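You operate a simulated robot arm through the tools that you are given. There is no shell and no other tool. Be economical: measure what you need, move in short steps, check, and stop when the job is done.

You run a simulated robot arm. Do the job below in one go: nothing can be reset, and whatever is moved stays where it is left.

JOB
Tip the cold tea out of the white mug, rinse it, empty it and fill it to the blue band.
Fine: all tips into the sink; fill from the tap, which ends off; the mug goes back; the other mug stays as it is.

Only the result counts: the job must be done as asked and must still hold three seconds after the hand-in. Knocking over, shifting, dropping, spilling or breaking anything else fails it.

ROBOT AND FRAMES
A 7-joint arm with a two-finger parallel gripper, fixed in place. Base frame: the origin is at the foot of the arm, x ahead of it, y to its left, z up; the work surface is at about z = 0.88. Readings come in m, rad, newtons and seconds.
With the tool pointing down near the work surface it reaches from about 0.34 to 0.74 m from the base axis. Its first joint turns from -2.007 to 2.007 rad. Payload 3.91 kg.
The TCP is the grasp point between the finger pads, 0.03 m short of the fingertips. In the tool frame z runs along the fingers and y along their closing line. The gripper opens to 0.11 m. The fingers are 0.02 m wide and 0.01 m thick; the gripper's body (0.048 by 0.112 m) begins 0.055 m behind the TCP.
Orientation is that of the tool frame in the base frame, as a unit quaternion [w, x, y, z]. With the fingers straight down and closing along the base's y, the tool's x points along the base's -x, its y along +y and its z along -z.

CONTROLS
- The arm moves only by the tool step_arm. Its argument "series" is a list of rows, each an object of numbers (a shift or turn left out is 0, a gripper value left out holds the last): "wx", "wy", "wz": the turn, a rotation vector about the tool's x, y, z in units of 8 degrees (1.0 is 8 degrees); "tx", "ty", "tz": the shift along the tool's x, y, z in units of 25 mm (1.0 is 25 mm); "hand": the finger opening in m, from 0 to 0.11. In form: [{"wx": .., "wy": .., "wz": .., "tx": .., "ty": .., "tz": .., "hand": ..}, ...]. A call has 1 to 12 rows; each row shifts and turns the commanded pose from where the row before left it, along the tool's axes as they then stand. A call with a number of a shift or a turn outside -1 to 1 is refused whole. A row lasts 0.2 s, in which the tool goes at most 0.05 m and 0.15 rad; a call with a longer step from one row to the next is refused whole, and so is a gripper value outside its range. A pose out of reach is approached as far as the arm can. The call stops where the force on the tool passes 50 N (or 10 N more than at its start, if that is more) or the arm is blocked; 0.2 s more then pass. Each finger travels about 0.108 m/s and halts on what it meets, pressing with about 42 N; the grip force reading is that of the motor and also rises with nothing between the fingers. The clock runs only during rows and for 0.2 s after the last one: add rows that do not move to give the fingers time. The reply holds the time, the measured pose of the TCP, the force on the tool along the base axes, the opening and the grip force, in the units named above and with some noise.
- Cameras (640 x 400 px; columns grow to the right, rows downward): "scene" is fixed at [0.4005, 0.4992, 1.6113]; the picture's right is [-0.91, 0.42, 0.00], its down [0.39, 0.86, -0.33] and it looks along [-0.14, -0.30, -0.95] (base axes); focal length 366 px, centre (320, 200). "wrist" rides on the gripper at [0.072, 0.017, -0.103] in the tool frame; the picture's right is [-0.23, 0.97, 0.00], its down [-0.76, -0.18, -0.62] and it looks along [-0.61, -0.14, 0.78] (tool axes); focal length 222 px, centre (320, 200). There is no depth. A picture from a camera that has moved, and an enlarged one, comes with that camera's place and axes in the base frame and with its lens.
- camera(camera): a new picture of that camera. It takes no simulated time.
- raise_lower(by): slides the trunk up (or, below 0, down) by that many m; the arm rides with it, the base frame stays. It gives what a move gives, with no picture.
- close_up(camera, box): a new picture of the part [left, top, right, bottom] of that camera's present view, enlarged. It takes no simulated time.
- finish_job(): hands the job in; it is judged then, once.

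Go step by step. Nothing tells you positions but the pictures and the camera data: compare them with the known pose of the tool, close in by small moves and look again before you grip or let go. The budget is 120 turns and 68 pictures, counting those below and the enlarged ones. Unless the task says otherwise, let go and move clear before handing in, and close with one line.

The tools are called after "Call:" as name(argument=value, ...) on one line, values as JSON. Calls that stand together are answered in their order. step_arm: Moves the arm, as the interface text tells. Its arguments: {"type":"object","properties":{"series":{"type":"array","items":{"type":"object","properties":{"wx":{"type":"number"},"wy":{"type":"number"},"wz":{"type":"number"},"tx":{"type":"number"},"ty":{"type":"number"},"tz":{"type":"number"},"hand":{"type":"number"}}}}},"required":["series"]} The other tools are called the same way: raise_lower (by) slides the trunk up or down; camera (camera) takes a picture; close_up (camera, box) takes an enlarged picture of a part of a camera's view; finish_job () hands the job in.

At the start:

```text
clock: 0.0
ee_pos: [0.4496, 0.2322, 1.1817]
tcp_rot: [0.0, 0.0, 1.0, -0.001]
wrist_force: [0.0, 0.1, -0.2]
gripper_width: 0.1098
grasp_force: 0.1
trunk travel left (down, up): [-0.825, 0.165]
```

scene: 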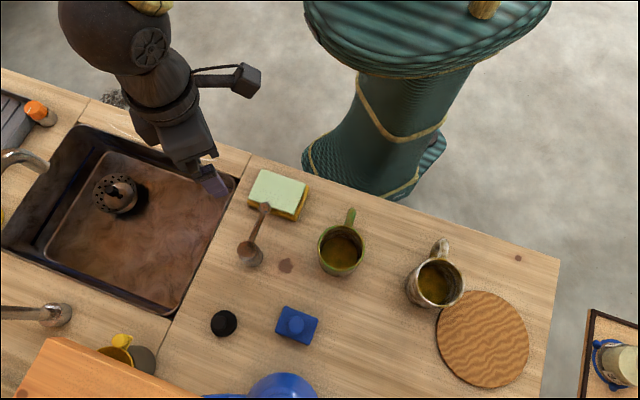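
wrist: 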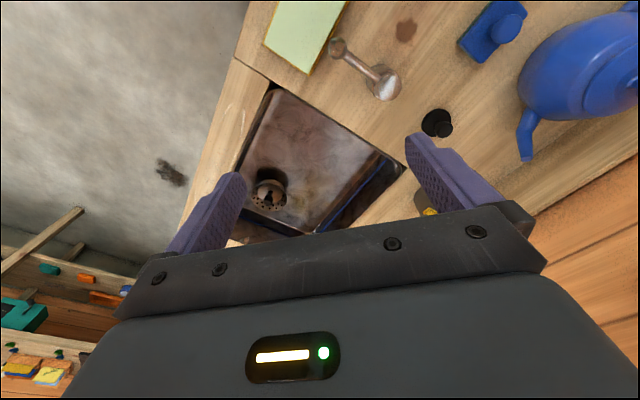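

I see a sink, a green mug, a white-ish mug with tea, and levers around the sink. I'll look closer at the mugs and the tap before moving.

Call:
close_up(camera="scene", box=[300, 190, 540, 340])

Call:
close_up(camera="scene", box=[0, 80, 320, 280])

Call:
close_up(camera="scene", box=[0, 250, 240, 400])

Call:
close_up(camera="scene", box=[560, 300, 640, 400])

```text
2.67 times, centred on (420, 265) of scene
camera zoom: at [0.4005, 0.4992, 1.6113], right [-0.91, 0.42, 0.0], down [0.39, 0.86, -0.33], along [-0.14, -0.3, -0.95], focal length 975 px, centre (53, 27)
```

zoom: 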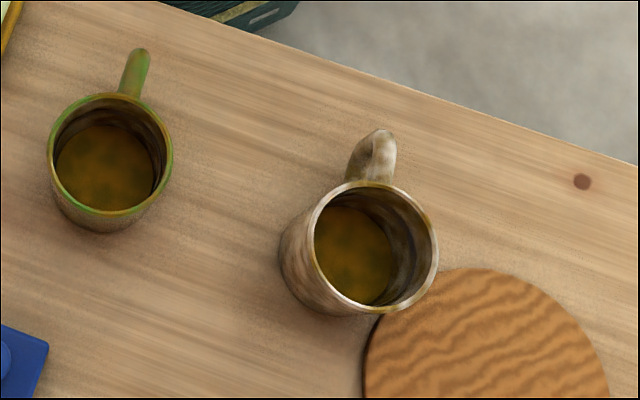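

```text
2.00 times, centred on (160, 180) of scene
camera zoom: at [0.4005, 0.4992, 1.6113], right [-0.91, 0.42, 0.0], down [0.39, 0.86, -0.33], along [-0.14, -0.3, -0.95], focal length 731 px, centre (640, 240)
```

zoom: 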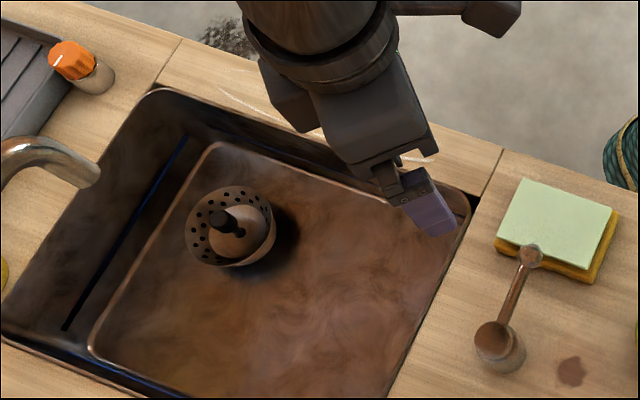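

```text
2.67 times, centred on (120, 325) of scene
camera zoom: at [0.4005, 0.4992, 1.6113], right [-0.91, 0.42, 0.0], down [0.39, 0.86, -0.33], along [-0.14, -0.3, -0.95], focal length 975 px, centre (853, -133)
```

zoom: 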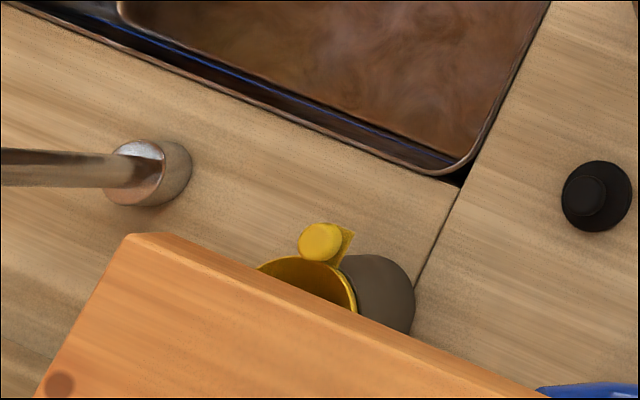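

```text
4.00 times, centred on (600, 350) of scene
camera zoom: at [0.4005, 0.4992, 1.6113], right [-0.91, 0.42, 0.0], down [0.39, 0.86, -0.33], along [-0.14, -0.3, -0.95], focal length 1463 px, centre (-800, -400)
```

zoom: 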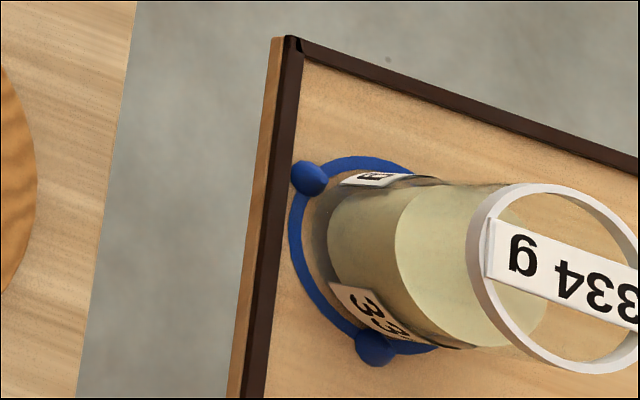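

I make the white mug out near (0.19, 0.52), with its handle toward the base, and the sink centred near (0.67, 0.12). I'll tilt the tool to look at the tap and its controls.

Call:
step_arm(series=[{"wy": -1}, {"wy": -1}, {"wy": -1}, {"wy": -1}, {"wy": -1}, {"wy": -0.5}])

Call:
camera(camera="wrist")

```text
clock: 1.4
ee_pos: [0.4496, 0.2335, 1.181]
tcp_rot: [0.375, 0.0, 0.927, 0.001]
wrist_force: [0.3, 0.0, -0.2]
gripper_width: 0.1101
grasp_force: 0.1
trunk travel left (down, up): [-0.825, 0.165]
```

```text
61 pictures are left
camera wrist: at [0.3252, 0.251, 1.205], right [0.16, 0.97, 0.16], down [0.11, -0.18, 0.98], along [0.98, -0.14, -0.14], focal length 222 px, centre (320, 200)
```

wrist: 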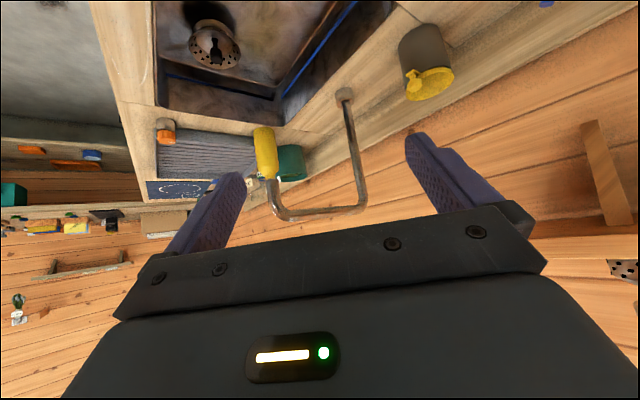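

The tap is the gooseneck in the middle of this upside-down view. I'll enlarge it.

Call:
close_up(camera="wrist", box=[140, 60, 400, 225])

Call:
close_up(camera="wrist", box=[320, 0, 480, 120])

```text
2.42 times, centred on (270, 142) of wrist
camera zoom: at [0.3252, 0.251, 1.205], right [0.16, 0.97, 0.16], down [0.11, -0.18, 0.98], along [0.98, -0.14, -0.14], focal length 538 px, centre (441, 339)
```

zoom: 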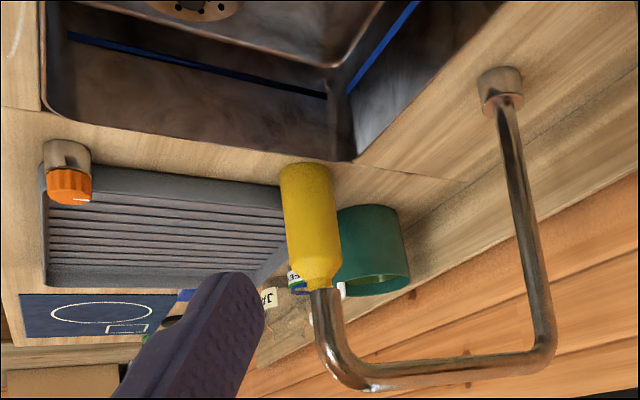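

```text
3.33 times, centred on (400, 60) of wrist
camera zoom: at [0.3252, 0.251, 1.205], right [0.16, 0.97, 0.16], down [0.11, -0.18, 0.98], along [0.98, -0.14, -0.14], focal length 740 px, centre (53, 667)
```

zoom: 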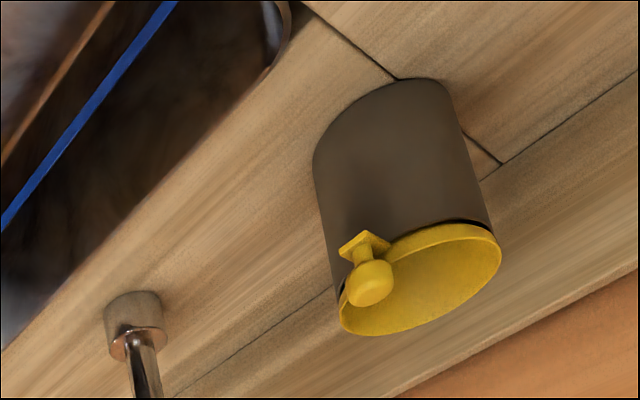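

The spout tip triangulates to about (0.685, 0.118, 1.10). Next I need to know which control works the water, so I'll straighten the tool and inspect the lever, knob and blue box.

Call:
step_arm(series=[{"wy": 1}, {"wy": 1}, {"wy": 1}, {"wy": 1}, {"wy": 1, "ty": 1}, {"wy": 0.5, "ty": 1}, {"tx": 1, "ty": 1}, {"tx": 1}])

Call:
camera(camera="wrist")

```text
clock: 3.2
ee_pos: [0.3994, 0.3099, 1.1815]
tcp_rot: [0.0, 0.0, 1.0, 0.001]
wrist_force: [0.5, 0.8, -0.3]
gripper_width: 0.11
grasp_force: 0.1
trunk travel left (down, up): [-0.825, 0.165]
```

```text
58 pictures are left
camera wrist: at [0.3257, 0.3281, 1.285], right [0.23, 0.97, 0.0], down [0.76, -0.18, 0.62], along [0.61, -0.14, -0.78], focal length 222 px, centre (320, 200)
```

wrist: 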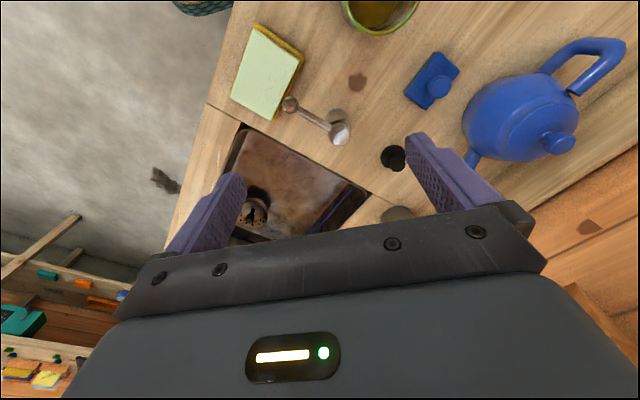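

Call:
close_up(camera="wrist", box=[225, 10, 475, 180])

```text
2.35 times, centred on (350, 95) of wrist
camera zoom: at [0.3257, 0.3281, 1.285], right [0.23, 0.97, 0.0], down [0.76, -0.18, 0.62], along [0.61, -0.14, -0.78], focal length 523 px, centre (249, 447)
```

zoom: 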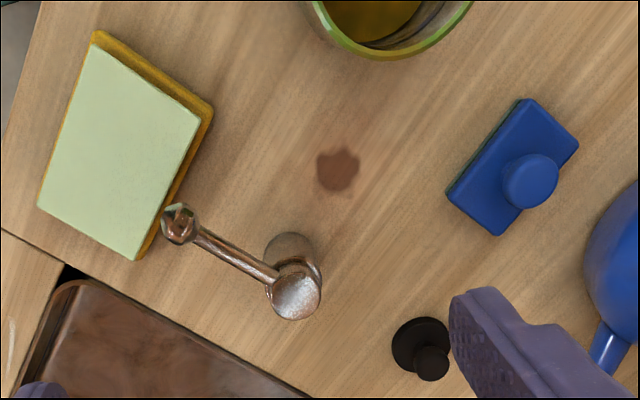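

The steel lever post at about (0.46, 0.33), with its ball end at (0.40, 0.27, 0.97), matches the tap, so I'll try it later. First I'll turn the tool toward the white mug along its handle line and look at it.

Call:
step_arm(series=[{"wz": -0.92}, {"wz": -0.92}, {"wz": -0.92}, {"wz": -0.92}, {"wz": -0.92}, {"wz": -0.92}, {"wz": -0.92}])

Call:
step_arm(series=[{"ty": 1, "tx": 0.4}, {"ty": 1, "tx": 0.4}, {"ty": 1, "tx": 0.4}, {"ty": 1, "tx": 0.4}, {"ty": 1, "tx": 0.4}, {"ty": 1, "tx": 0.4}, {"ty": 1, "tx": 0.4}, {"ty": 1, "tx": 0.4}, {"ty": 1, "tx": 0.4}, {"ty": 1, "tx": 0.4}, {"ty": 1, "tx": 0.4}])

Call:
camera(camera="wrist")

```text
clock: 4.8
ee_pos: [0.4018, 0.3086, 1.1816]
tcp_rot: [0.0, -0.435, 0.9, 0.0]
wrist_force: [-0.5, 0.1, -0.1]
gripper_width: 0.1101
grasp_force: 0.0
trunk travel left (down, up): [-0.825, 0.165]
```

```text
clock: 7.2
ee_pos: [0.1138, 0.3935, 1.1831]
tcp_rot: [0.0, -0.434, 0.901, 0.0]
wrist_force: [0.4, -0.2, 0.0]
gripper_width: 0.1101
grasp_force: 0.0
trunk travel left (down, up): [-0.825, 0.165]
```

```text
56 pictures are left
camera wrist: at [0.0548, 0.3483, 1.2847], right [-0.62, 0.78, 0.0], down [0.61, 0.49, 0.62], along [0.49, 0.39, -0.78], focal length 222 px, centre (320, 200)
```

wrist: 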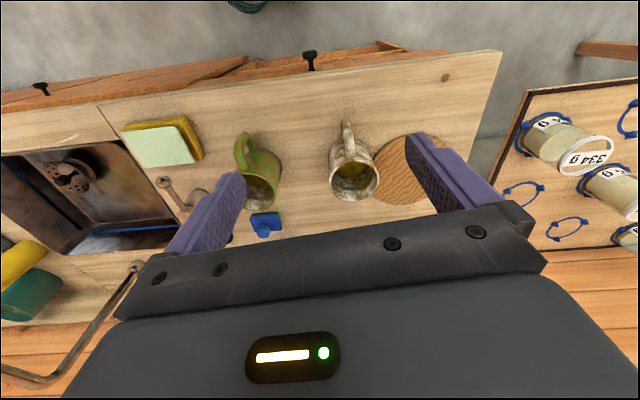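

The white mug is straight ahead of the tool. I'll enlarge it.

Call:
close_up(camera="wrist", box=[305, 110, 405, 210])

```text
4.00 times, centred on (355, 160) of wrist
camera zoom: at [0.0548, 0.3483, 1.2847], right [-0.62, 0.78, 0.0], down [0.61, 0.49, 0.62], along [0.49, 0.39, -0.78], focal length 888 px, centre (180, 360)
```

zoom: 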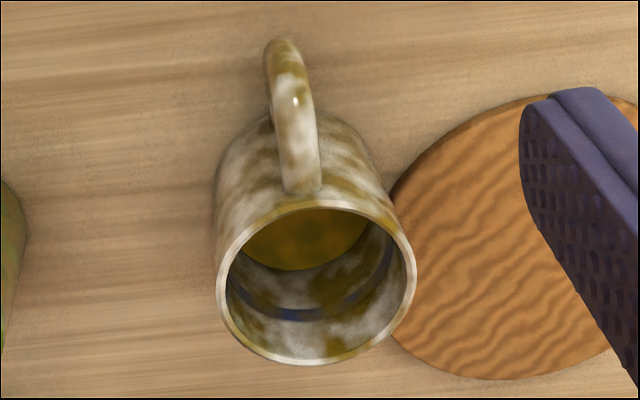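

The rim centre is at about (0.18, 0.52, 0.975), outer diameter about 8 cm, with a blue band inside above the tea. I'll tilt 40° and come to a standoff 10 cm short of the grasp.

Call:
step_arm(series=[{"wy": -1}, {"wy": -1}, {"wy": -1}, {"wy": -1}, {"wy": -1}, {"ty": 0.55, "tx": 0.88, "tz": 0.83}, {"ty": 0.54, "tx": 0.88, "tz": 1}, {"tz": 1}, {"tz": 1}, {"tz": 1}, {"tz": 1}, {"tz": 1}])

Call:
camera(camera="wrist")

Call:
camera(camera="scene")

```text
clock: 9.8
ee_pos: [0.1416, 0.4729, 1.0218]
tcp_rot: [0.307, -0.408, 0.847, 0.147]
wrist_force: [-0.5, 0.5, 0.1]
gripper_width: 0.1101
grasp_force: 0.0
trunk travel left (down, up): [-0.825, 0.165]
```

```text
54 pictures are left
camera wrist: at [0.0522, 0.3889, 1.0549], right [-0.65, 0.74, 0.15], down [0.25, 0.03, 0.97], along [0.71, 0.67, -0.21], focal length 222 px, centre (320, 200)
```

wrist: 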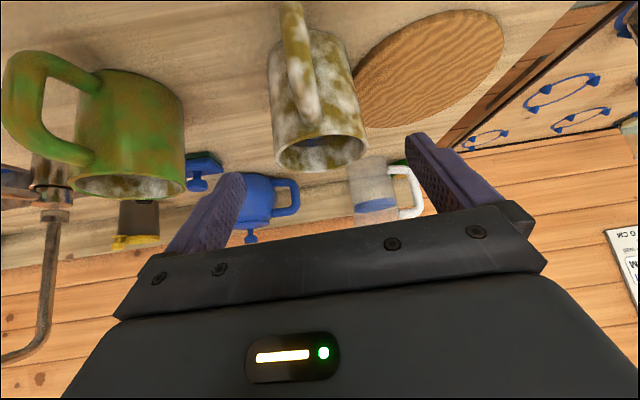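

```text
53 pictures are left
```

scene: 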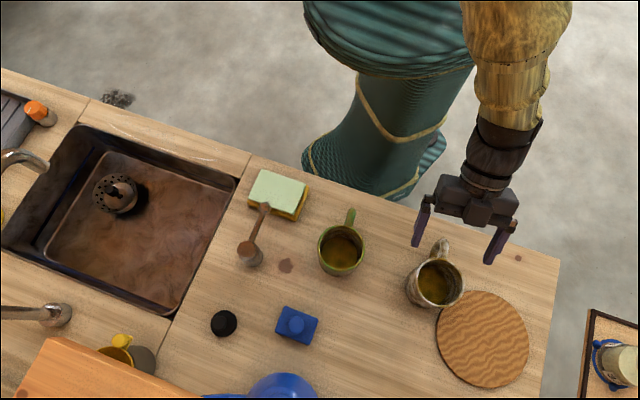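

The mug is centred laterally between the fingers. I'll advance along the tool axis and check before closing.

Call:
step_arm(series=[{"tz": 0.7}, {"tz": 0.7}, {"tz": 0.7}, {"tz": 0.6}, {"tz": 0.6}, {"tz": 0.55}])

Call:
camera(camera="wrist")

Call:
close_up(camera="scene", box=[380, 160, 540, 320])

```text
clock: 11.2
ee_pos: [0.1837, 0.5157, 0.9494]
tcp_rot: [0.308, -0.408, 0.846, 0.148]
wrist_force: [0.6, 0.2, 0.3]
gripper_width: 0.1103
grasp_force: 0.0
trunk travel left (down, up): [-0.825, 0.165]
```

```text
52 pictures are left
camera wrist: at [0.0931, 0.4335, 0.9825], right [-0.65, 0.74, 0.15], down [0.25, 0.03, 0.97], along [0.71, 0.67, -0.21], focal length 222 px, centre (320, 200)
```

wrist: 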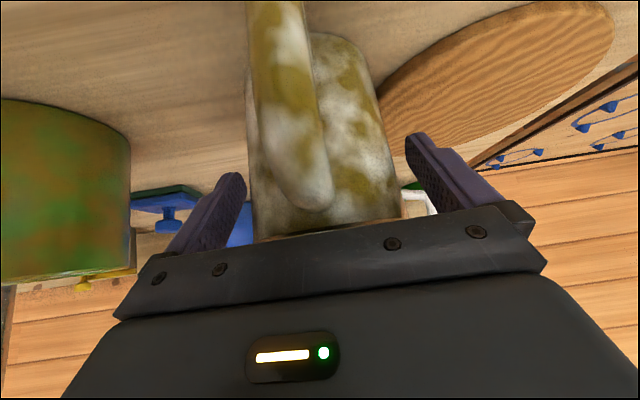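

```text
2.50 times, centred on (460, 240) of scene
camera zoom: at [0.4005, 0.4992, 1.6113], right [-0.91, 0.42, 0.0], down [0.39, 0.86, -0.33], along [-0.14, -0.3, -0.95], focal length 914 px, centre (-30, 100)
```

zoom: 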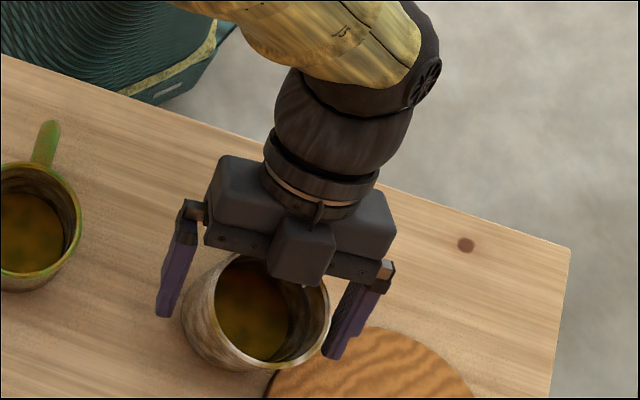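

Fingers straddle the mug, which sits about 5 mm toward +tool y. I'll nudge over and close.

Call:
step_arm(series=[{"ty": 0.15, "tz": 0.05}, {"hand": 0.09}, {"hand": 0.06}, {"hand": 0.05}, {"hand": 0.05}, {}])

Call:
camera(camera="wrist")

```text
clock: 12.6
ee_pos: [0.1799, 0.5187, 0.9495]
tcp_rot: [0.308, -0.409, 0.846, 0.148]
wrist_force: [1.7, 0.3, 1.7]
gripper_width: 0.0827
grasp_force: 41.9
trunk travel left (down, up): [-0.825, 0.165]
```

```text
50 pictures are left
camera wrist: at [0.09, 0.4364, 0.9813], right [-0.65, 0.74, 0.15], down [0.25, 0.03, 0.97], along [0.71, 0.67, -0.21], focal length 222 px, centre (320, 200)
```

wrist: 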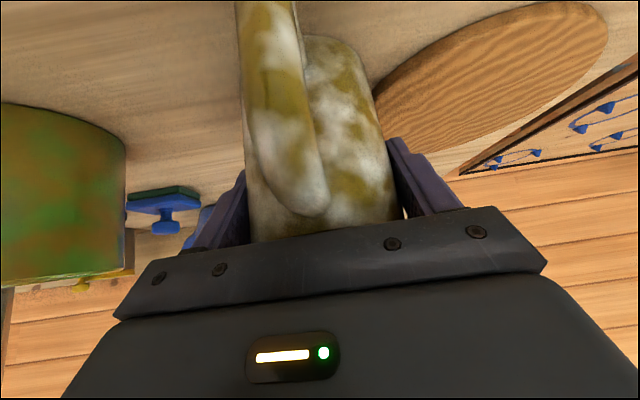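

Firm grip: 82.7 mm opening, pads on the body, handle between the fingers. I'll lift straight up.

Call:
step_arm(series=[{"tx": -0.32, "tz": -0.38}, {"tx": -0.5, "tz": -0.6}, {"tx": -0.643, "tz": -0.766}, {"tx": -0.643, "tz": -0.766}, {"tx": -0.643, "tz": -0.766}, {"tx": -0.643, "tz": -0.766}, {"tx": -0.643, "tz": -0.766}, {"tx": -0.643, "tz": -0.766}, {"tx": -0.643, "tz": -0.766}, {"tx": -0.643, "tz": -0.766}])

Call:
camera(camera="scene")

```text
clock: 14.8
ee_pos: [0.1751, 0.5234, 1.1798]
tcp_rot: [0.308, -0.408, 0.846, 0.148]
wrist_force: [0.2, -0.3, -3.8]
gripper_width: 0.0823
grasp_force: 42.4
trunk travel left (down, up): [-0.825, 0.165]
```

```text
49 pictures are left
```

scene: 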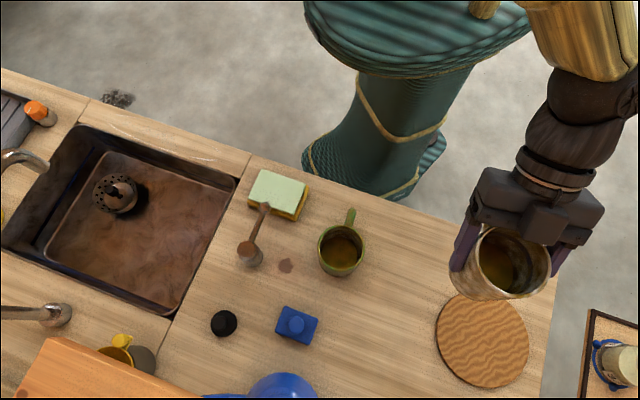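

The mug is held upright with about 0.4 kg of load. I'll carry it over toward the sink and turn to face it.

Call:
step_arm(series=[{"ty": -0.5}, {"ty": -0.8}, {"ty": -1}, {"ty": -1}, {"ty": -1}, {"ty": -1}, {"ty": -1}, {"ty": -1}, {"ty": -1}, {"ty": -1}, {"ty": -0.8}, {"ty": -0.5}])

Call:
step_arm(series=[{"wx": 0.32, "wz": 0.383}, {"wx": 0.643, "wz": 0.766}, {"wx": 0.643, "wz": 0.766}, {"wx": 0.643, "wz": 0.766}, {"wx": 0.643, "wz": 0.766}, {"wx": 0.643, "wz": 0.766}])

```text
clock: 17.4
ee_pos: [0.3889, 0.3565, 1.1796]
tcp_rot: [0.309, -0.409, 0.846, 0.149]
wrist_force: [0.6, 0.0, -4.2]
gripper_width: 0.0824
grasp_force: 42.0
trunk travel left (down, up): [-0.825, 0.165]
```

```text
clock: 18.8
ee_pos: [0.3854, 0.3561, 1.1791]
tcp_rot: [0.341, -0.06, 0.938, 0.021]
wrist_force: [-0.2, -0.3, -4.1]
gripper_width: 0.0824
grasp_force: 41.3
trunk travel left (down, up): [-0.825, 0.165]
```

Now over to the sink side of the spout.

Call:
step_arm(series=[{"ty": -0.5, "tx": -0.25, "tz": 0.2}, {"ty": -0.95, "tx": -0.45, "tz": 0.38}, {"ty": -0.95, "tx": -0.45, "tz": 0.38}, {"ty": -0.95, "tx": -0.45, "tz": 0.38}, {"ty": -0.95, "tx": -0.45, "tz": 0.38}, {"ty": -0.95, "tx": -0.45, "tz": 0.38}, {"ty": -0.95, "tx": -0.45, "tz": 0.38}, {"ty": -0.95, "tx": -0.45, "tz": 0.38}, {"ty": -0.95, "tx": -0.45, "tz": 0.38}, {"ty": -0.95, "tx": -0.45, "tz": 0.38}, {"ty": -0.95, "tx": -0.45, "tz": 0.38}, {"ty": -0.8, "tx": -0.4, "tz": 0.35}])

Call:
camera(camera="scene")

```text
clock: 21.4
ee_pos: [0.5915, 0.1103, 1.1771]
tcp_rot: [0.341, -0.061, 0.938, 0.023]
wrist_force: [0.0, 0.6, -3.0]
gripper_width: 0.0824
grasp_force: 41.9
trunk travel left (down, up): [-0.825, 0.165]
```

```text
48 pictures are left
```

scene: 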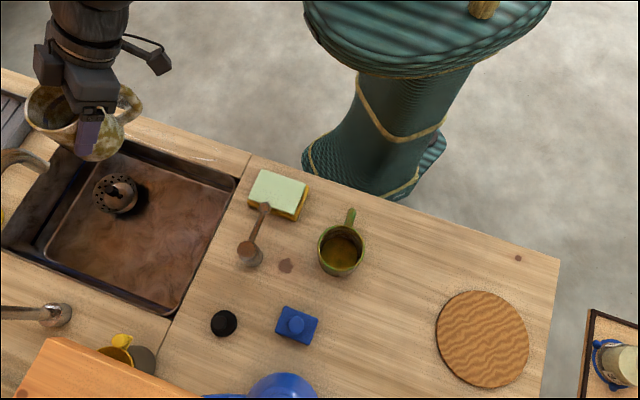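

The mug is upright above the sink. I'll shift to a clear pouring spot at (0.57, 0.18), lower, and pitch up to level.

Call:
step_arm(series=[{"ty": 0.97, "tx": 0.81, "tz": 0.71}, {"ty": 0.97, "tx": 0.81, "tz": 0.71}, {"ty": 0.97, "tx": 0.81, "tz": 0.71}, {"wy": -0.7}, {"wy": -0.7}, {"wy": -0.7}, {"wy": -0.7}, {"wy": -0.7}, {"wy": -0.7}, {"wy": -0.7}])

Call:
camera(camera="scene")

```text
clock: 23.6
ee_pos: [0.5651, 0.1817, 1.0989]
tcp_rot: [0.637, -0.051, 0.768, 0.043]
wrist_force: [-0.1, 0.3, -3.5]
gripper_width: 0.0825
grasp_force: 41.9
trunk travel left (down, up): [-0.825, 0.165]
```

```text
47 pictures are left
```

scene: 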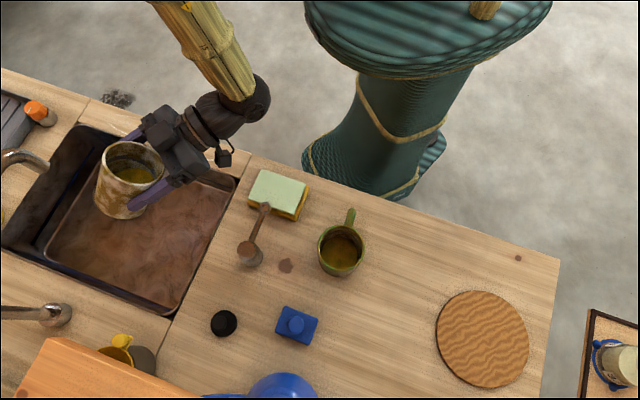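

Good clearance all around, still nothing spilled. I'll roll the mug now, opening toward the sink's far-right side.

Call:
step_arm(series=[{"wz": 1}, {"wz": 1}, {"wz": 1}, {"wz": 1}, {"wz": 1}, {"wz": 1}, {"wz": 1}, {"wz": 1}])

Call:
camera(camera="scene")

```text
clock: 25.4
ee_pos: [0.5568, 0.2337, 1.1811]
tcp_rot: [0.515, 0.367, 0.681, 0.369]
wrist_force: [0.4, 0.6, -4.3]
gripper_width: 0.0824
grasp_force: 42.1
out of reach, approached as far as the arm can: row 2, 3, 4, 5, 6, 7, 8
trunk travel left (down, up): [-0.825, 0.165]
```

```text
46 pictures are left
```

scene: 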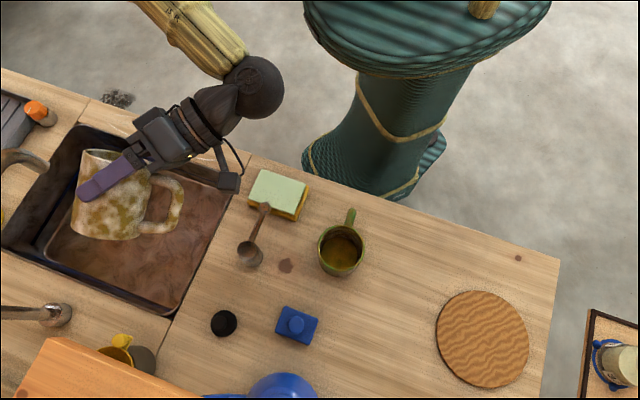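

That roll direction hits a joint limit, and the arm drifted but stayed over the sink. I'll undo it, lower below spout height, and roll the other way.

Call:
step_arm(series=[{"wz": -1}, {"wz": -1}, {"wz": -1}, {"wz": -1}, {"wz": -1}, {"wz": -1}, {"wz": -1}, {"wz": -1}, {}])

Call:
step_arm(series=[{"tz": 0.28, "ty": -0.55, "tx": 0.9}, {"tz": 0.28, "ty": -0.55, "tx": 0.9}, {"tz": 0.28, "ty": -0.55, "tx": 0.9}, {"tz": 0.28, "ty": -0.55, "tx": 0.9}, {}])

Call:
camera(camera="scene")

```text
clock: 27.4
ee_pos: [0.5572, 0.2339, 1.1805]
tcp_rot: [0.635, -0.05, 0.769, 0.04]
wrist_force: [-0.3, -0.6, -4.2]
gripper_width: 0.0825
grasp_force: 42.1
trunk travel left (down, up): [-0.825, 0.165]
```

```text
clock: 28.6
ee_pos: [0.5741, 0.1819, 1.0884]
tcp_rot: [0.636, -0.05, 0.769, 0.042]
wrist_force: [-0.8, 0.9, -4.0]
gripper_width: 0.0824
grasp_force: 41.8
trunk travel left (down, up): [-0.825, 0.165]
```

```text
45 pictures are left
```

scene: 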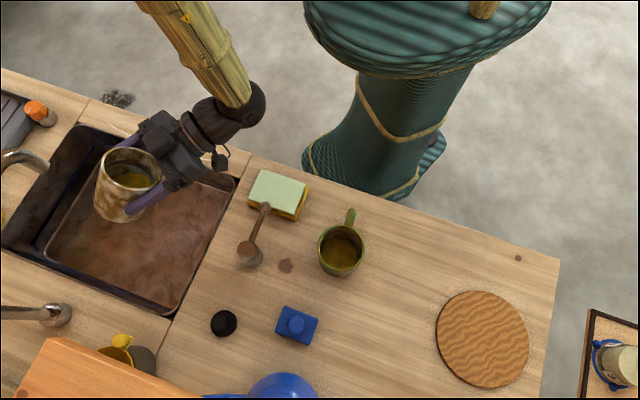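

Same position as before, so I'll complete the shift and roll the other way.

Call:
step_arm(series=[{"tz": 0.26, "ty": -0.73, "tx": 0.97}, {"tz": 0.26, "ty": -0.73, "tx": 0.97}, {"tz": 0.26, "ty": -0.73, "tx": 0.97}, {"wz": -1}, {"wz": -1}, {"wz": -1}, {"wz": -1}, {"wz": -1}, {"wz": -1}])

Call:
camera(camera="scene")

```text
clock: 30.6
ee_pos: [0.5737, 0.1766, 1.0234]
tcp_rot: [0.597, -0.361, 0.681, -0.222]
wrist_force: [-0.3, -0.1, -3.0]
gripper_width: 0.0822
grasp_force: 41.9
out of reach, approached as far as the arm can: row 1, 2, 3
trunk travel left (down, up): [-0.825, 0.165]
```

```text
44 pictures are left
```

scene: 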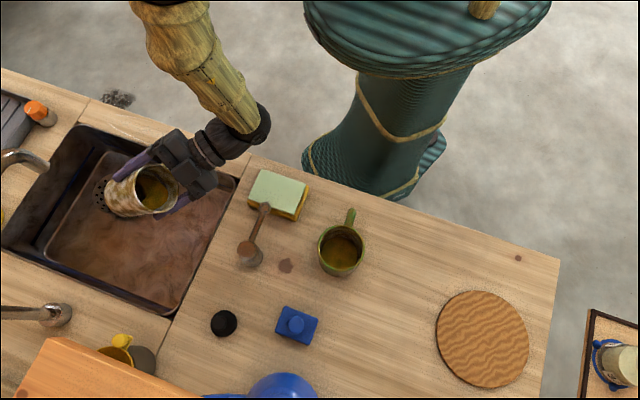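

The mug is tipped about 56° and about to pour. I'll shift a bit deeper over the sink and continue rolling.

Call:
step_arm(series=[{"tx": 0.67, "ty": -0.67, "tz": 0.28}, {"tx": 0.67, "ty": -0.67, "tz": 0.28}, {"wz": -1}, {"wz": -1}, {"wz": -1}, {"wz": -1}, {"wz": -1}])

Call:
camera(camera="scene")

```text
clock: 32.2
ee_pos: [0.594, 0.1313, 1.0231]
tcp_rot: [-0.486, 0.571, -0.517, 0.412]
wrist_force: [0.1, 0.5, -3.9]
gripper_width: 0.0825
grasp_force: 42.4
trunk travel left (down, up): [-0.825, 0.165]
```

```text
43 pictures are left
```

scene: 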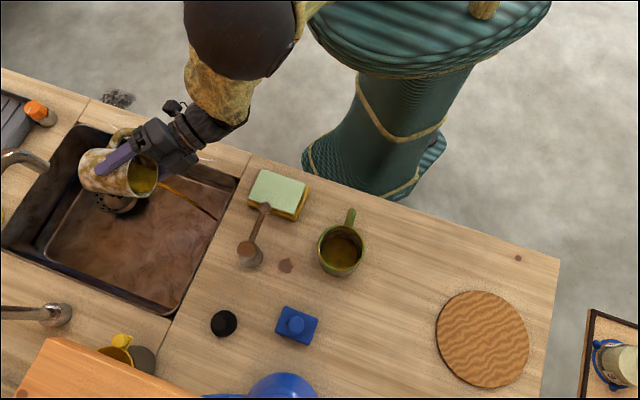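

Tea is pouring into the sink. I'll continue rolling to empty it.

Call:
step_arm(series=[{"wz": -1}, {"wz": -1}, {"wz": -1}, {"wz": -1}, {"wz": -1}, {"wz": -1}, {"wz": -1}, {}, {}, {}])

Call:
camera(camera="scene")

```text
clock: 34.4
ee_pos: [0.5935, 0.1322, 1.0227]
tcp_rot: [-0.236, 0.747, -0.189, 0.592]
wrist_force: [0.4, 0.0, -2.6]
gripper_width: 0.0822
grasp_force: 41.9
trunk travel left (down, up): [-0.825, 0.165]
```

```text
42 pictures are left
```

scene: 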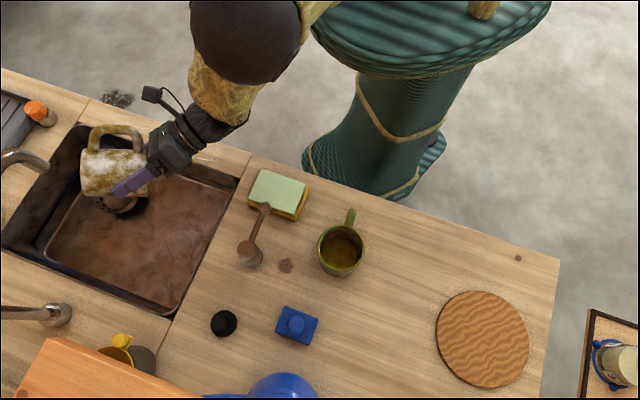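

The weight dropped to about 2.6 N. I'll pitch a little further to drain fully, then look.

Call:
step_arm(series=[{"wx": 0.58, "wy": 0.8}, {"wx": 0.58, "wy": 0.8}, {}, {}, {}, {}])

Call:
close_up(camera="scene", box=[0, 60, 240, 230])

```text
clock: 35.8
ee_pos: [0.5952, 0.1314, 1.0219]
tcp_rot: [-0.273, 0.655, -0.166, 0.685]
wrist_force: [0.2, -0.7, -1.8]
gripper_width: 0.0823
grasp_force: 42.1
trunk travel left (down, up): [-0.825, 0.165]
```

```text
2.35 times, centred on (120, 145) of scene
camera zoom: at [0.4005, 0.4992, 1.6113], right [-0.91, 0.42, 0.0], down [0.39, 0.86, -0.33], along [-0.14, -0.3, -0.95], focal length 860 px, centre (791, 329)
```

zoom: 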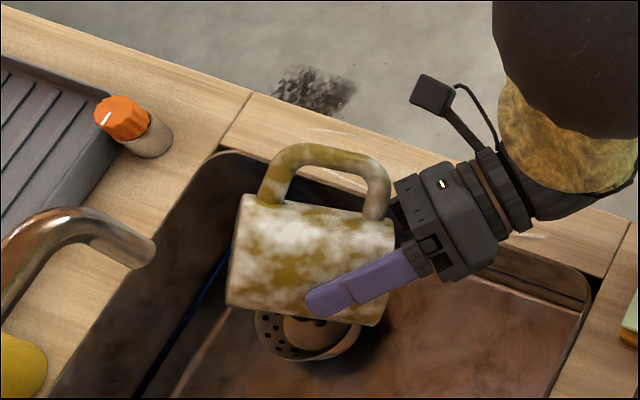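

The mug is empty. I'll reverse the pitch, rise, and roll back upright.

Call:
step_arm(series=[{"wx": -0.58, "wy": -0.8}, {"wx": -0.58, "wy": -0.8}, {"tx": 0.39, "ty": -0.93, "tz": -0.3}, {"tx": 0.39, "ty": -0.93, "tz": -0.3}, {"tx": 0.39, "ty": -0.93, "tz": -0.3}, {"tx": 0.39, "ty": -0.93, "tz": -0.3}])

Call:
step_arm(series=[{"wz": 1}, {"wz": 1}, {"wz": 1}, {"wz": 1}, {"wz": 1}, {"wz": 1}, {"wz": 1}, {"wz": 1}, {"wz": 1}, {"wz": 1}, {"wz": 1}, {"wz": 1}])

Call:
step_arm(series=[{"wz": 1}, {"wz": 1}, {"wz": 1}, {"wz": 1}, {"wz": 1}])

```text
clock: 37.2
ee_pos: [0.5736, 0.1806, 1.114]
tcp_rot: [-0.236, 0.747, -0.19, 0.592]
wrist_force: [-0.4, 0.1, -3.6]
gripper_width: 0.0823
grasp_force: 41.9
trunk travel left (down, up): [-0.825, 0.165]
```

```text
clock: 39.8
ee_pos: [0.5735, 0.1825, 1.1125]
tcp_rot: [0.597, -0.358, 0.683, -0.221]
wrist_force: [-0.2, -0.1, -2.7]
gripper_width: 0.0824
grasp_force: 42.1
trunk travel left (down, up): [-0.825, 0.165]
```

```text
clock: 41.0
ee_pos: [0.5722, 0.1813, 1.1122]
tcp_rot: [0.637, -0.103, 0.764, -0.003]
wrist_force: [-0.4, -0.5, -3.0]
gripper_width: 0.0825
grasp_force: 41.9
trunk travel left (down, up): [-0.825, 0.165]
```

One more roll step, then pitch down to the carrying tilt.

Call:
step_arm(series=[{"wz": 0.98}, {"wy": 0.9}, {"wy": 0.9}, {"wy": 0.9}, {"wy": 0.93}])

Call:
close_up(camera="scene", box=[0, 60, 240, 230])

```text
clock: 42.2
ee_pos: [0.5748, 0.1824, 1.1124]
tcp_rot: [0.423, -0.06, 0.904, 0.027]
wrist_force: [-0.1, -1.2, -2.3]
gripper_width: 0.0823
grasp_force: 41.7
trunk travel left (down, up): [-0.825, 0.165]
```

```text
2.35 times, centred on (120, 145) of scene
camera zoom: at [0.4005, 0.4992, 1.6113], right [-0.91, 0.42, 0.0], down [0.39, 0.86, -0.33], along [-0.14, -0.3, -0.95], focal length 860 px, centre (791, 329)
```

zoom: 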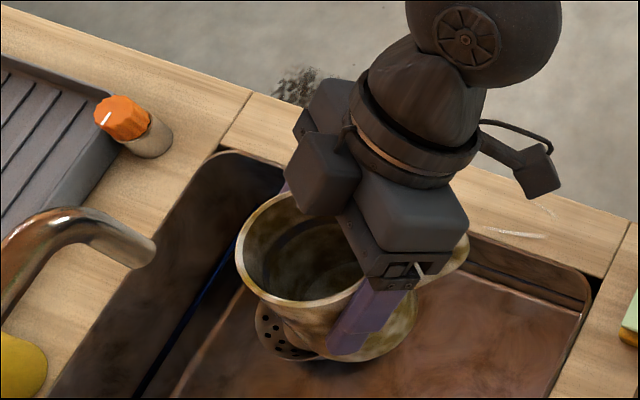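

The mug is empty and nearly upright, and the lever needs a free hand. I'll carry the mug back to its spot, set it down, open the tap, then return for it.

Call:
step_arm(series=[{"wy": 0.62}, {"wy": 0.63}, {"tz": -0.7, "tx": 0.38, "ty": 0.88}, {"tz": -0.7, "tx": 0.38, "ty": 0.88}, {"tz": -0.7, "tx": 0.38, "ty": 0.88}, {"tz": -0.7, "tx": 0.38, "ty": 0.88}, {"tz": -0.7, "tx": 0.38, "ty": 0.88}, {"tz": -0.7, "tx": 0.38, "ty": 0.88}, {"tz": -0.7, "tx": 0.38, "ty": 0.88}, {"tz": -0.7, "tx": 0.38, "ty": 0.88}, {"tz": -0.7, "tx": 0.38, "ty": 0.88}])

Call:
step_arm(series=[{"wx": -0.643, "wz": -0.766}, {"wx": -0.643, "wz": -0.766}, {"wx": -0.643, "wz": -0.766}, {"wx": -0.643, "wz": -0.766}, {"wx": -0.643, "wz": -0.766}, {"wx": -0.32, "wz": -0.38}])

```text
clock: 44.6
ee_pos: [0.3841, 0.3554, 1.1761]
tcp_rot: [0.343, -0.062, 0.937, 0.021]
wrist_force: [-0.8, 0.0, -2.7]
gripper_width: 0.0826
grasp_force: 42.5
trunk travel left (down, up): [-0.825, 0.165]
```

```text
clock: 46.0
ee_pos: [0.3838, 0.3555, 1.1777]
tcp_rot: [0.308, -0.41, 0.845, 0.148]
wrist_force: [0.7, -0.1, -2.7]
gripper_width: 0.0826
grasp_force: 42.0
trunk travel left (down, up): [-0.825, 0.165]
```

Orientation matches the grasp pose. I'll slide back over its spot and lower.

Call:
step_arm(series=[{"ty": 0.87}, {"ty": 0.87}, {"ty": 0.87}, {"ty": 0.87}, {"ty": 0.87}, {"ty": 0.87}, {"ty": 0.87}, {"ty": 0.87}, {"ty": 0.87}, {"ty": 0.87}, {"ty": 0.87}, {"ty": 0.87}])

Call:
step_arm(series=[{"tx": 0.643, "tz": 0.766}, {"tx": 0.643, "tz": 0.766}, {"tx": 0.643, "tz": 0.766}, {"tx": 0.643, "tz": 0.766}, {"tx": 0.643, "tz": 0.766}, {"tx": 0.643, "tz": 0.766}, {"tx": 0.643, "tz": 0.766}, {"tx": 0.5, "tz": 0.6}, {"tx": 0.25, "tz": 0.3}, {}])

Call:
camera(camera="wrist")

```text
clock: 48.6
ee_pos: [0.1757, 0.5199, 1.1796]
tcp_rot: [0.308, -0.409, 0.846, 0.147]
wrist_force: [-0.3, 0.4, -2.8]
gripper_width: 0.0822
grasp_force: 42.2
trunk travel left (down, up): [-0.825, 0.165]
```

```text
clock: 50.8
ee_pos: [0.1766, 0.5182, 0.9739]
tcp_rot: [0.309, -0.409, 0.846, 0.146]
wrist_force: [0.4, -0.4, -3.1]
gripper_width: 0.0824
grasp_force: 42.5
trunk travel left (down, up): [-0.825, 0.165]
```

```text
39 pictures are left
camera wrist: at [0.087, 0.4352, 1.0062], right [-0.65, 0.74, 0.14], down [0.25, 0.03, 0.97], along [0.71, 0.67, -0.21], focal length 222 px, centre (320, 200)
```

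wrist: 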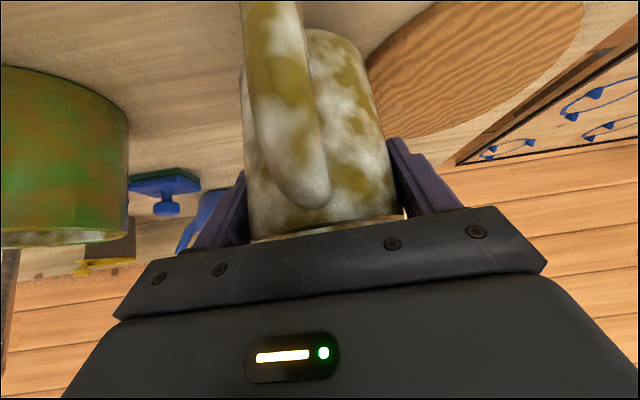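

The mug sits in the grip just as at first. I'll lower the last 2.4 cm gently.

Call:
step_arm(series=[{"tx": 0.29, "tz": 0.31}, {"tx": 0.2, "tz": 0.25}, {"tx": 0.1, "tz": 0.12}, {"tx": 0.05, "tz": 0.06}, {}])

```text
clock: 52.0
ee_pos: [0.1762, 0.5174, 0.9512]
tcp_rot: [0.31, -0.409, 0.845, 0.149]
wrist_force: [1.5, -4.0, 19.2]
gripper_width: 0.0826
grasp_force: 41.8
trunk travel left (down, up): [-0.825, 0.165]
```

Contact with the counter. I'll ease off, open, and back out along the tool axis.

Call:
step_arm(series=[{"tx": -0.03, "tz": -0.04}, {"hand": 0.11}, {"hand": 0.11}, {}, {"tz": -0.5}, {"tz": -0.8}, {"tz": -1}, {"tz": -1}, {"tz": -1}, {"tz": -1}])

Call:
camera(camera="scene")

Call:
close_up(camera="scene", box=[380, 220, 500, 320])

```text
clock: 54.2
ee_pos: [0.1235, 0.4534, 1.049]
tcp_rot: [0.309, -0.408, 0.846, 0.147]
wrist_force: [0.4, 0.1, 0.1]
gripper_width: 0.1102
grasp_force: 0.1
trunk travel left (down, up): [-0.825, 0.165]
```

```text
38 pictures are left
```

scene: 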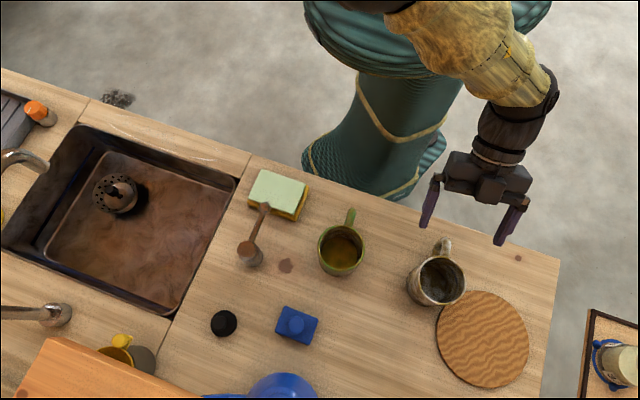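

```text
4.00 times, centred on (440, 270) of scene
camera zoom: at [0.4005, 0.4992, 1.6113], right [-0.91, 0.42, 0.0], down [0.39, 0.86, -0.33], along [-0.14, -0.3, -0.95], focal length 1463 px, centre (-160, -80)
```

zoom: 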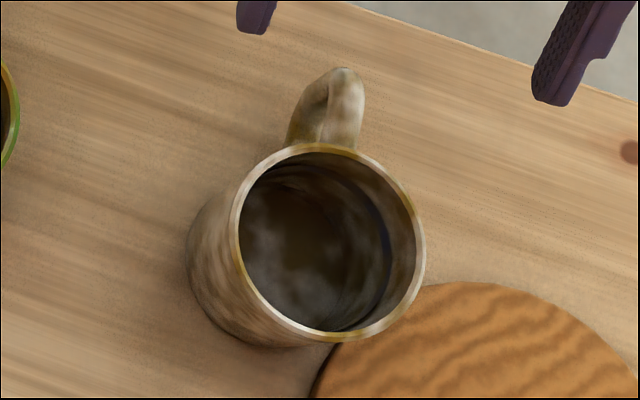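

The mug is empty and back within a few millimetres, with stains still inside for the rinse. Now I'll go to the lever with the tool vertical.

Call:
step_arm(series=[{"tx": -0.643, "tz": -0.766}, {"tx": -0.643, "tz": -0.766}, {"tx": -0.643, "tz": -0.766}, {"tx": -0.643, "tz": -0.766}, {"tx": -0.643, "tz": -0.766}, {"wy": 1}, {"wy": 1}, {"wy": 1}, {"wy": 1}, {"wy": 1}])

Call:
step_arm(series=[{"ty": -1, "tx": -0.1}, {"ty": -1, "tx": -0.1}, {"ty": -1, "tx": -0.1}, {"ty": -1, "tx": -0.1}, {"ty": -1, "tx": -0.1}, {"ty": -1, "tx": -0.1}, {"ty": -1, "tx": -0.1}, {"ty": -1, "tx": -0.1}, {"ty": -1, "tx": -0.1}, {"ty": -1, "tx": -0.1}, {"ty": -1, "tx": -0.1, "hand": 0.06}, {"ty": -1, "tx": -0.1, "hand": 0.05}])

Call:
camera(camera="wrist")

```text
clock: 56.4
ee_pos: [0.1256, 0.4524, 1.1759]
tcp_rot: [0.0, -0.435, 0.9, -0.002]
wrist_force: [-0.3, 0.3, -0.3]
gripper_width: 0.1101
grasp_force: 0.2
trunk travel left (down, up): [-0.825, 0.165]
```

```text
clock: 59.0
ee_pos: [0.3758, 0.2863, 1.1772]
tcp_rot: [0.001, -0.435, 0.901, -0.001]
wrist_force: [-0.2, 0.6, 0.0]
gripper_width: 0.0499
grasp_force: 0.0
trunk travel left (down, up): [-0.825, 0.165]
```

```text
36 pictures are left
camera wrist: at [0.3164, 0.2425, 1.2797], right [-0.62, 0.78, 0.0], down [0.61, 0.49, 0.62], along [0.49, 0.39, -0.78], focal length 222 px, centre (320, 200)
```

wrist: 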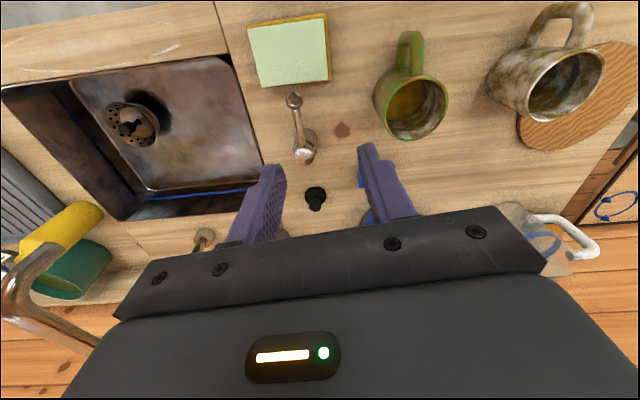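

Ball end at about (0.402, 0.267, 0.967). I'll move above it and descend with the fingers 5 cm apart.

Call:
step_arm(series=[{"ty": -0.65}, {"ty": -0.65}, {"tz": 1}, {"tz": 1}, {"tz": 1}, {"tz": 1}, {"tz": 1}, {"tz": 1}])

Call:
camera(camera="wrist")

Call:
close_up(camera="scene", box=[200, 150, 320, 280])

```text
clock: 60.8
ee_pos: [0.4031, 0.2692, 1.0285]
tcp_rot: [0.001, -0.435, 0.901, -0.002]
wrist_force: [0.4, -0.2, -0.4]
gripper_width: 0.0504
grasp_force: 0.0
trunk travel left (down, up): [-0.825, 0.165]
```

```text
35 pictures are left
camera wrist: at [0.3437, 0.2253, 1.1309], right [-0.62, 0.78, 0.0], down [0.61, 0.49, 0.62], along [0.49, 0.39, -0.78], focal length 222 px, centre (320, 200)
```

wrist: 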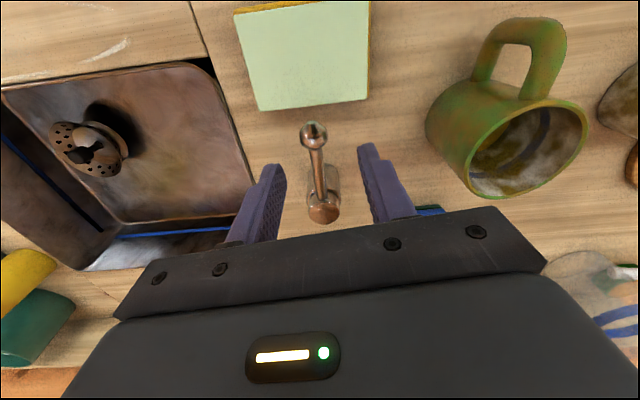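

```text
3.08 times, centred on (260, 215) of scene
camera zoom: at [0.4005, 0.4992, 1.6113], right [-0.91, 0.42, 0.0], down [0.39, 0.86, -0.33], along [-0.14, -0.3, -0.95], focal length 1125 px, centre (505, 154)
```

zoom: 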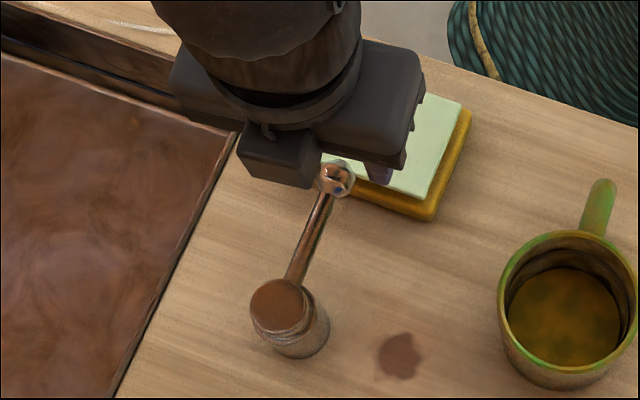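

The ball is centred between the fingers. I'll go down to its height, then push it sideways a little toward the sink side.

Call:
step_arm(series=[{"tx": 0.2, "tz": 0.7}, {"tz": 0.7}, {"tz": 0.6}, {}])

Call:
step_arm(series=[{"ty": -0.6}, {"ty": -0.5}, {"ty": -0.5}, {}])

Call:
camera(camera="scene")

```text
clock: 61.8
ee_pos: [0.4021, 0.2633, 0.9793]
tcp_rot: [0.0, -0.435, 0.901, -0.002]
wrist_force: [0.4, 0.4, 0.5]
gripper_width: 0.0502
grasp_force: 0.0
trunk travel left (down, up): [-0.825, 0.165]
```

```text
clock: 62.8
ee_pos: [0.4244, 0.2439, 0.9779]
tcp_rot: [-0.002, -0.438, 0.899, 0.0]
wrist_force: [-40.6, 22.1, 0.1]
gripper_width: 0.0726
grasp_force: 22.4
trunk travel left (down, up): [-0.825, 0.165]
```

```text
33 pictures are left
```

scene: 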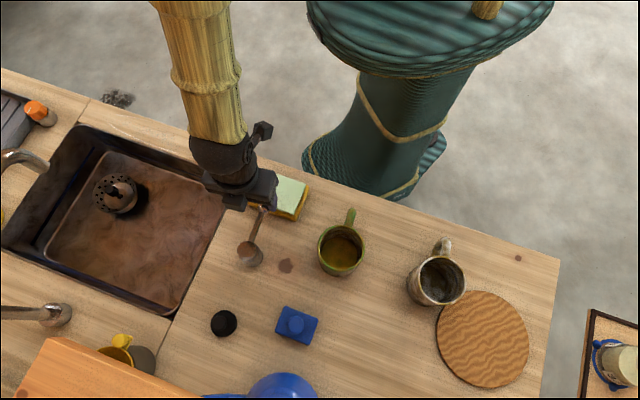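

The lever resists toward the sink, so that is a stop. I'll back off and push the other way.

Call:
step_arm(series=[{"ty": 0.8}, {"ty": 0.8}, {}, {"ty": 0.6}, {"ty": 0.4}, {}])

Call:
camera(camera="scene")

```text
clock: 64.2
ee_pos: [0.3815, 0.2788, 0.9796]
tcp_rot: [0.0, -0.434, 0.901, -0.001]
wrist_force: [0.1, 0.3, 0.0]
gripper_width: 0.0501
grasp_force: 0.4
trunk travel left (down, up): [-0.825, 0.165]
```

```text
32 pictures are left
```

scene: 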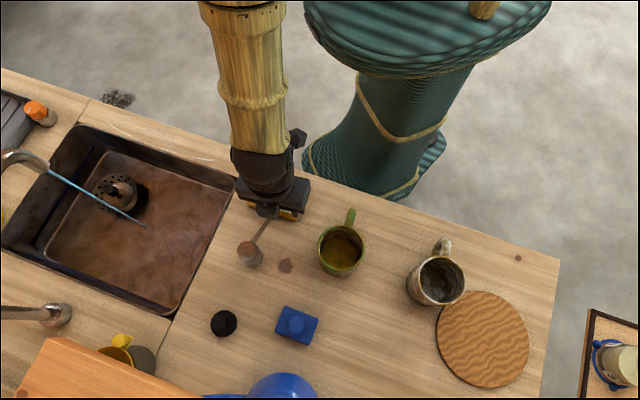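

The water runs when the lever moves away from the sink. I'll open it slightly more, then lift clear and go for the mug.

Call:
step_arm(series=[{"ty": 0.4}, {"ty": 0.3}, {}, {"ty": -0.3}, {"tz": -1}, {"tz": -1}, {"tz": -1}, {"tz": -1}, {"tz": -1}, {"tz": -1}, {"tz": -1}, {"tz": -1}])

Call:
close_up(camera="scene", box=[0, 120, 320, 320])

```text
clock: 66.8
ee_pos: [0.3723, 0.2872, 1.1786]
tcp_rot: [0.001, -0.435, 0.9, -0.002]
wrist_force: [-0.9, 0.2, 0.3]
gripper_width: 0.0501
grasp_force: 0.0
trunk travel left (down, up): [-0.825, 0.165]
```

```text
2.00 times, centred on (160, 220) of scene
camera zoom: at [0.4005, 0.4992, 1.6113], right [-0.91, 0.42, 0.0], down [0.39, 0.86, -0.33], along [-0.14, -0.3, -0.95], focal length 731 px, centre (640, 160)
```

zoom: 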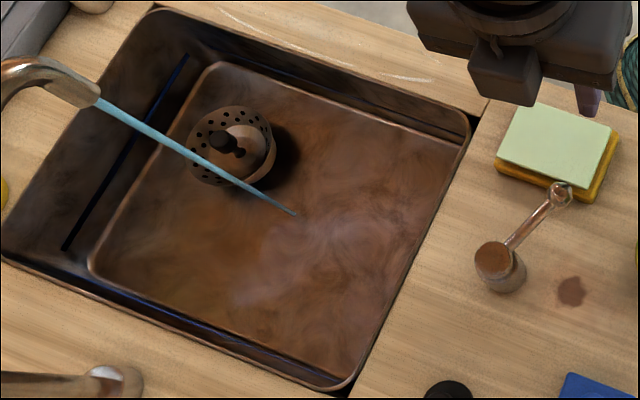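

A steady, modest stream falls into the sink. I'll return to the mug, open the hand and tilt to the same standoff.

Call:
step_arm(series=[{"ty": 0.99, "hand": 0.11}, {"ty": 0.99}, {"ty": 0.99}, {"ty": 0.99}, {"ty": 0.99}, {"ty": 0.99}, {"ty": 0.99}, {"ty": 0.99}, {"ty": 0.99}, {"ty": 0.99}, {"ty": 0.99}, {"ty": 0.99}])

Call:
step_arm(series=[{"wy": -1}, {"wy": -1}, {"wy": -1}, {"wy": -1}, {"wy": -1}, {"tx": 0.643, "tz": 0.766}, {"tx": 0.643, "tz": 0.766}, {"tx": 0.643, "tz": 0.766}, {"tx": 0.643, "tz": 0.766}, {"tx": 0.643, "tz": 0.766}, {"tx": 0.643, "tz": 0.766}])

Call:
camera(camera="wrist")

```text
clock: 69.4
ee_pos: [0.1383, 0.4724, 1.1751]
tcp_rot: [0.001, -0.435, 0.901, -0.002]
wrist_force: [0.2, 0.2, 0.8]
gripper_width: 0.11
grasp_force: 0.0
trunk travel left (down, up): [-0.825, 0.165]
```

```text
clock: 71.8
ee_pos: [0.1367, 0.4701, 1.0276]
tcp_rot: [0.308, -0.409, 0.846, 0.148]
wrist_force: [0.2, 0.0, 0.3]
gripper_width: 0.11
grasp_force: 0.0
trunk travel left (down, up): [-0.825, 0.165]
```

```text
30 pictures are left
camera wrist: at [0.0472, 0.3875, 1.0598], right [-0.65, 0.74, 0.14], down [0.25, 0.03, 0.97], along [0.71, 0.67, -0.21], focal length 222 px, centre (320, 200)
```

wrist: 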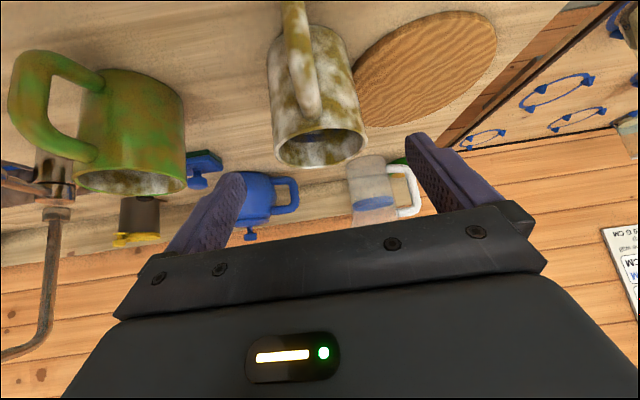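

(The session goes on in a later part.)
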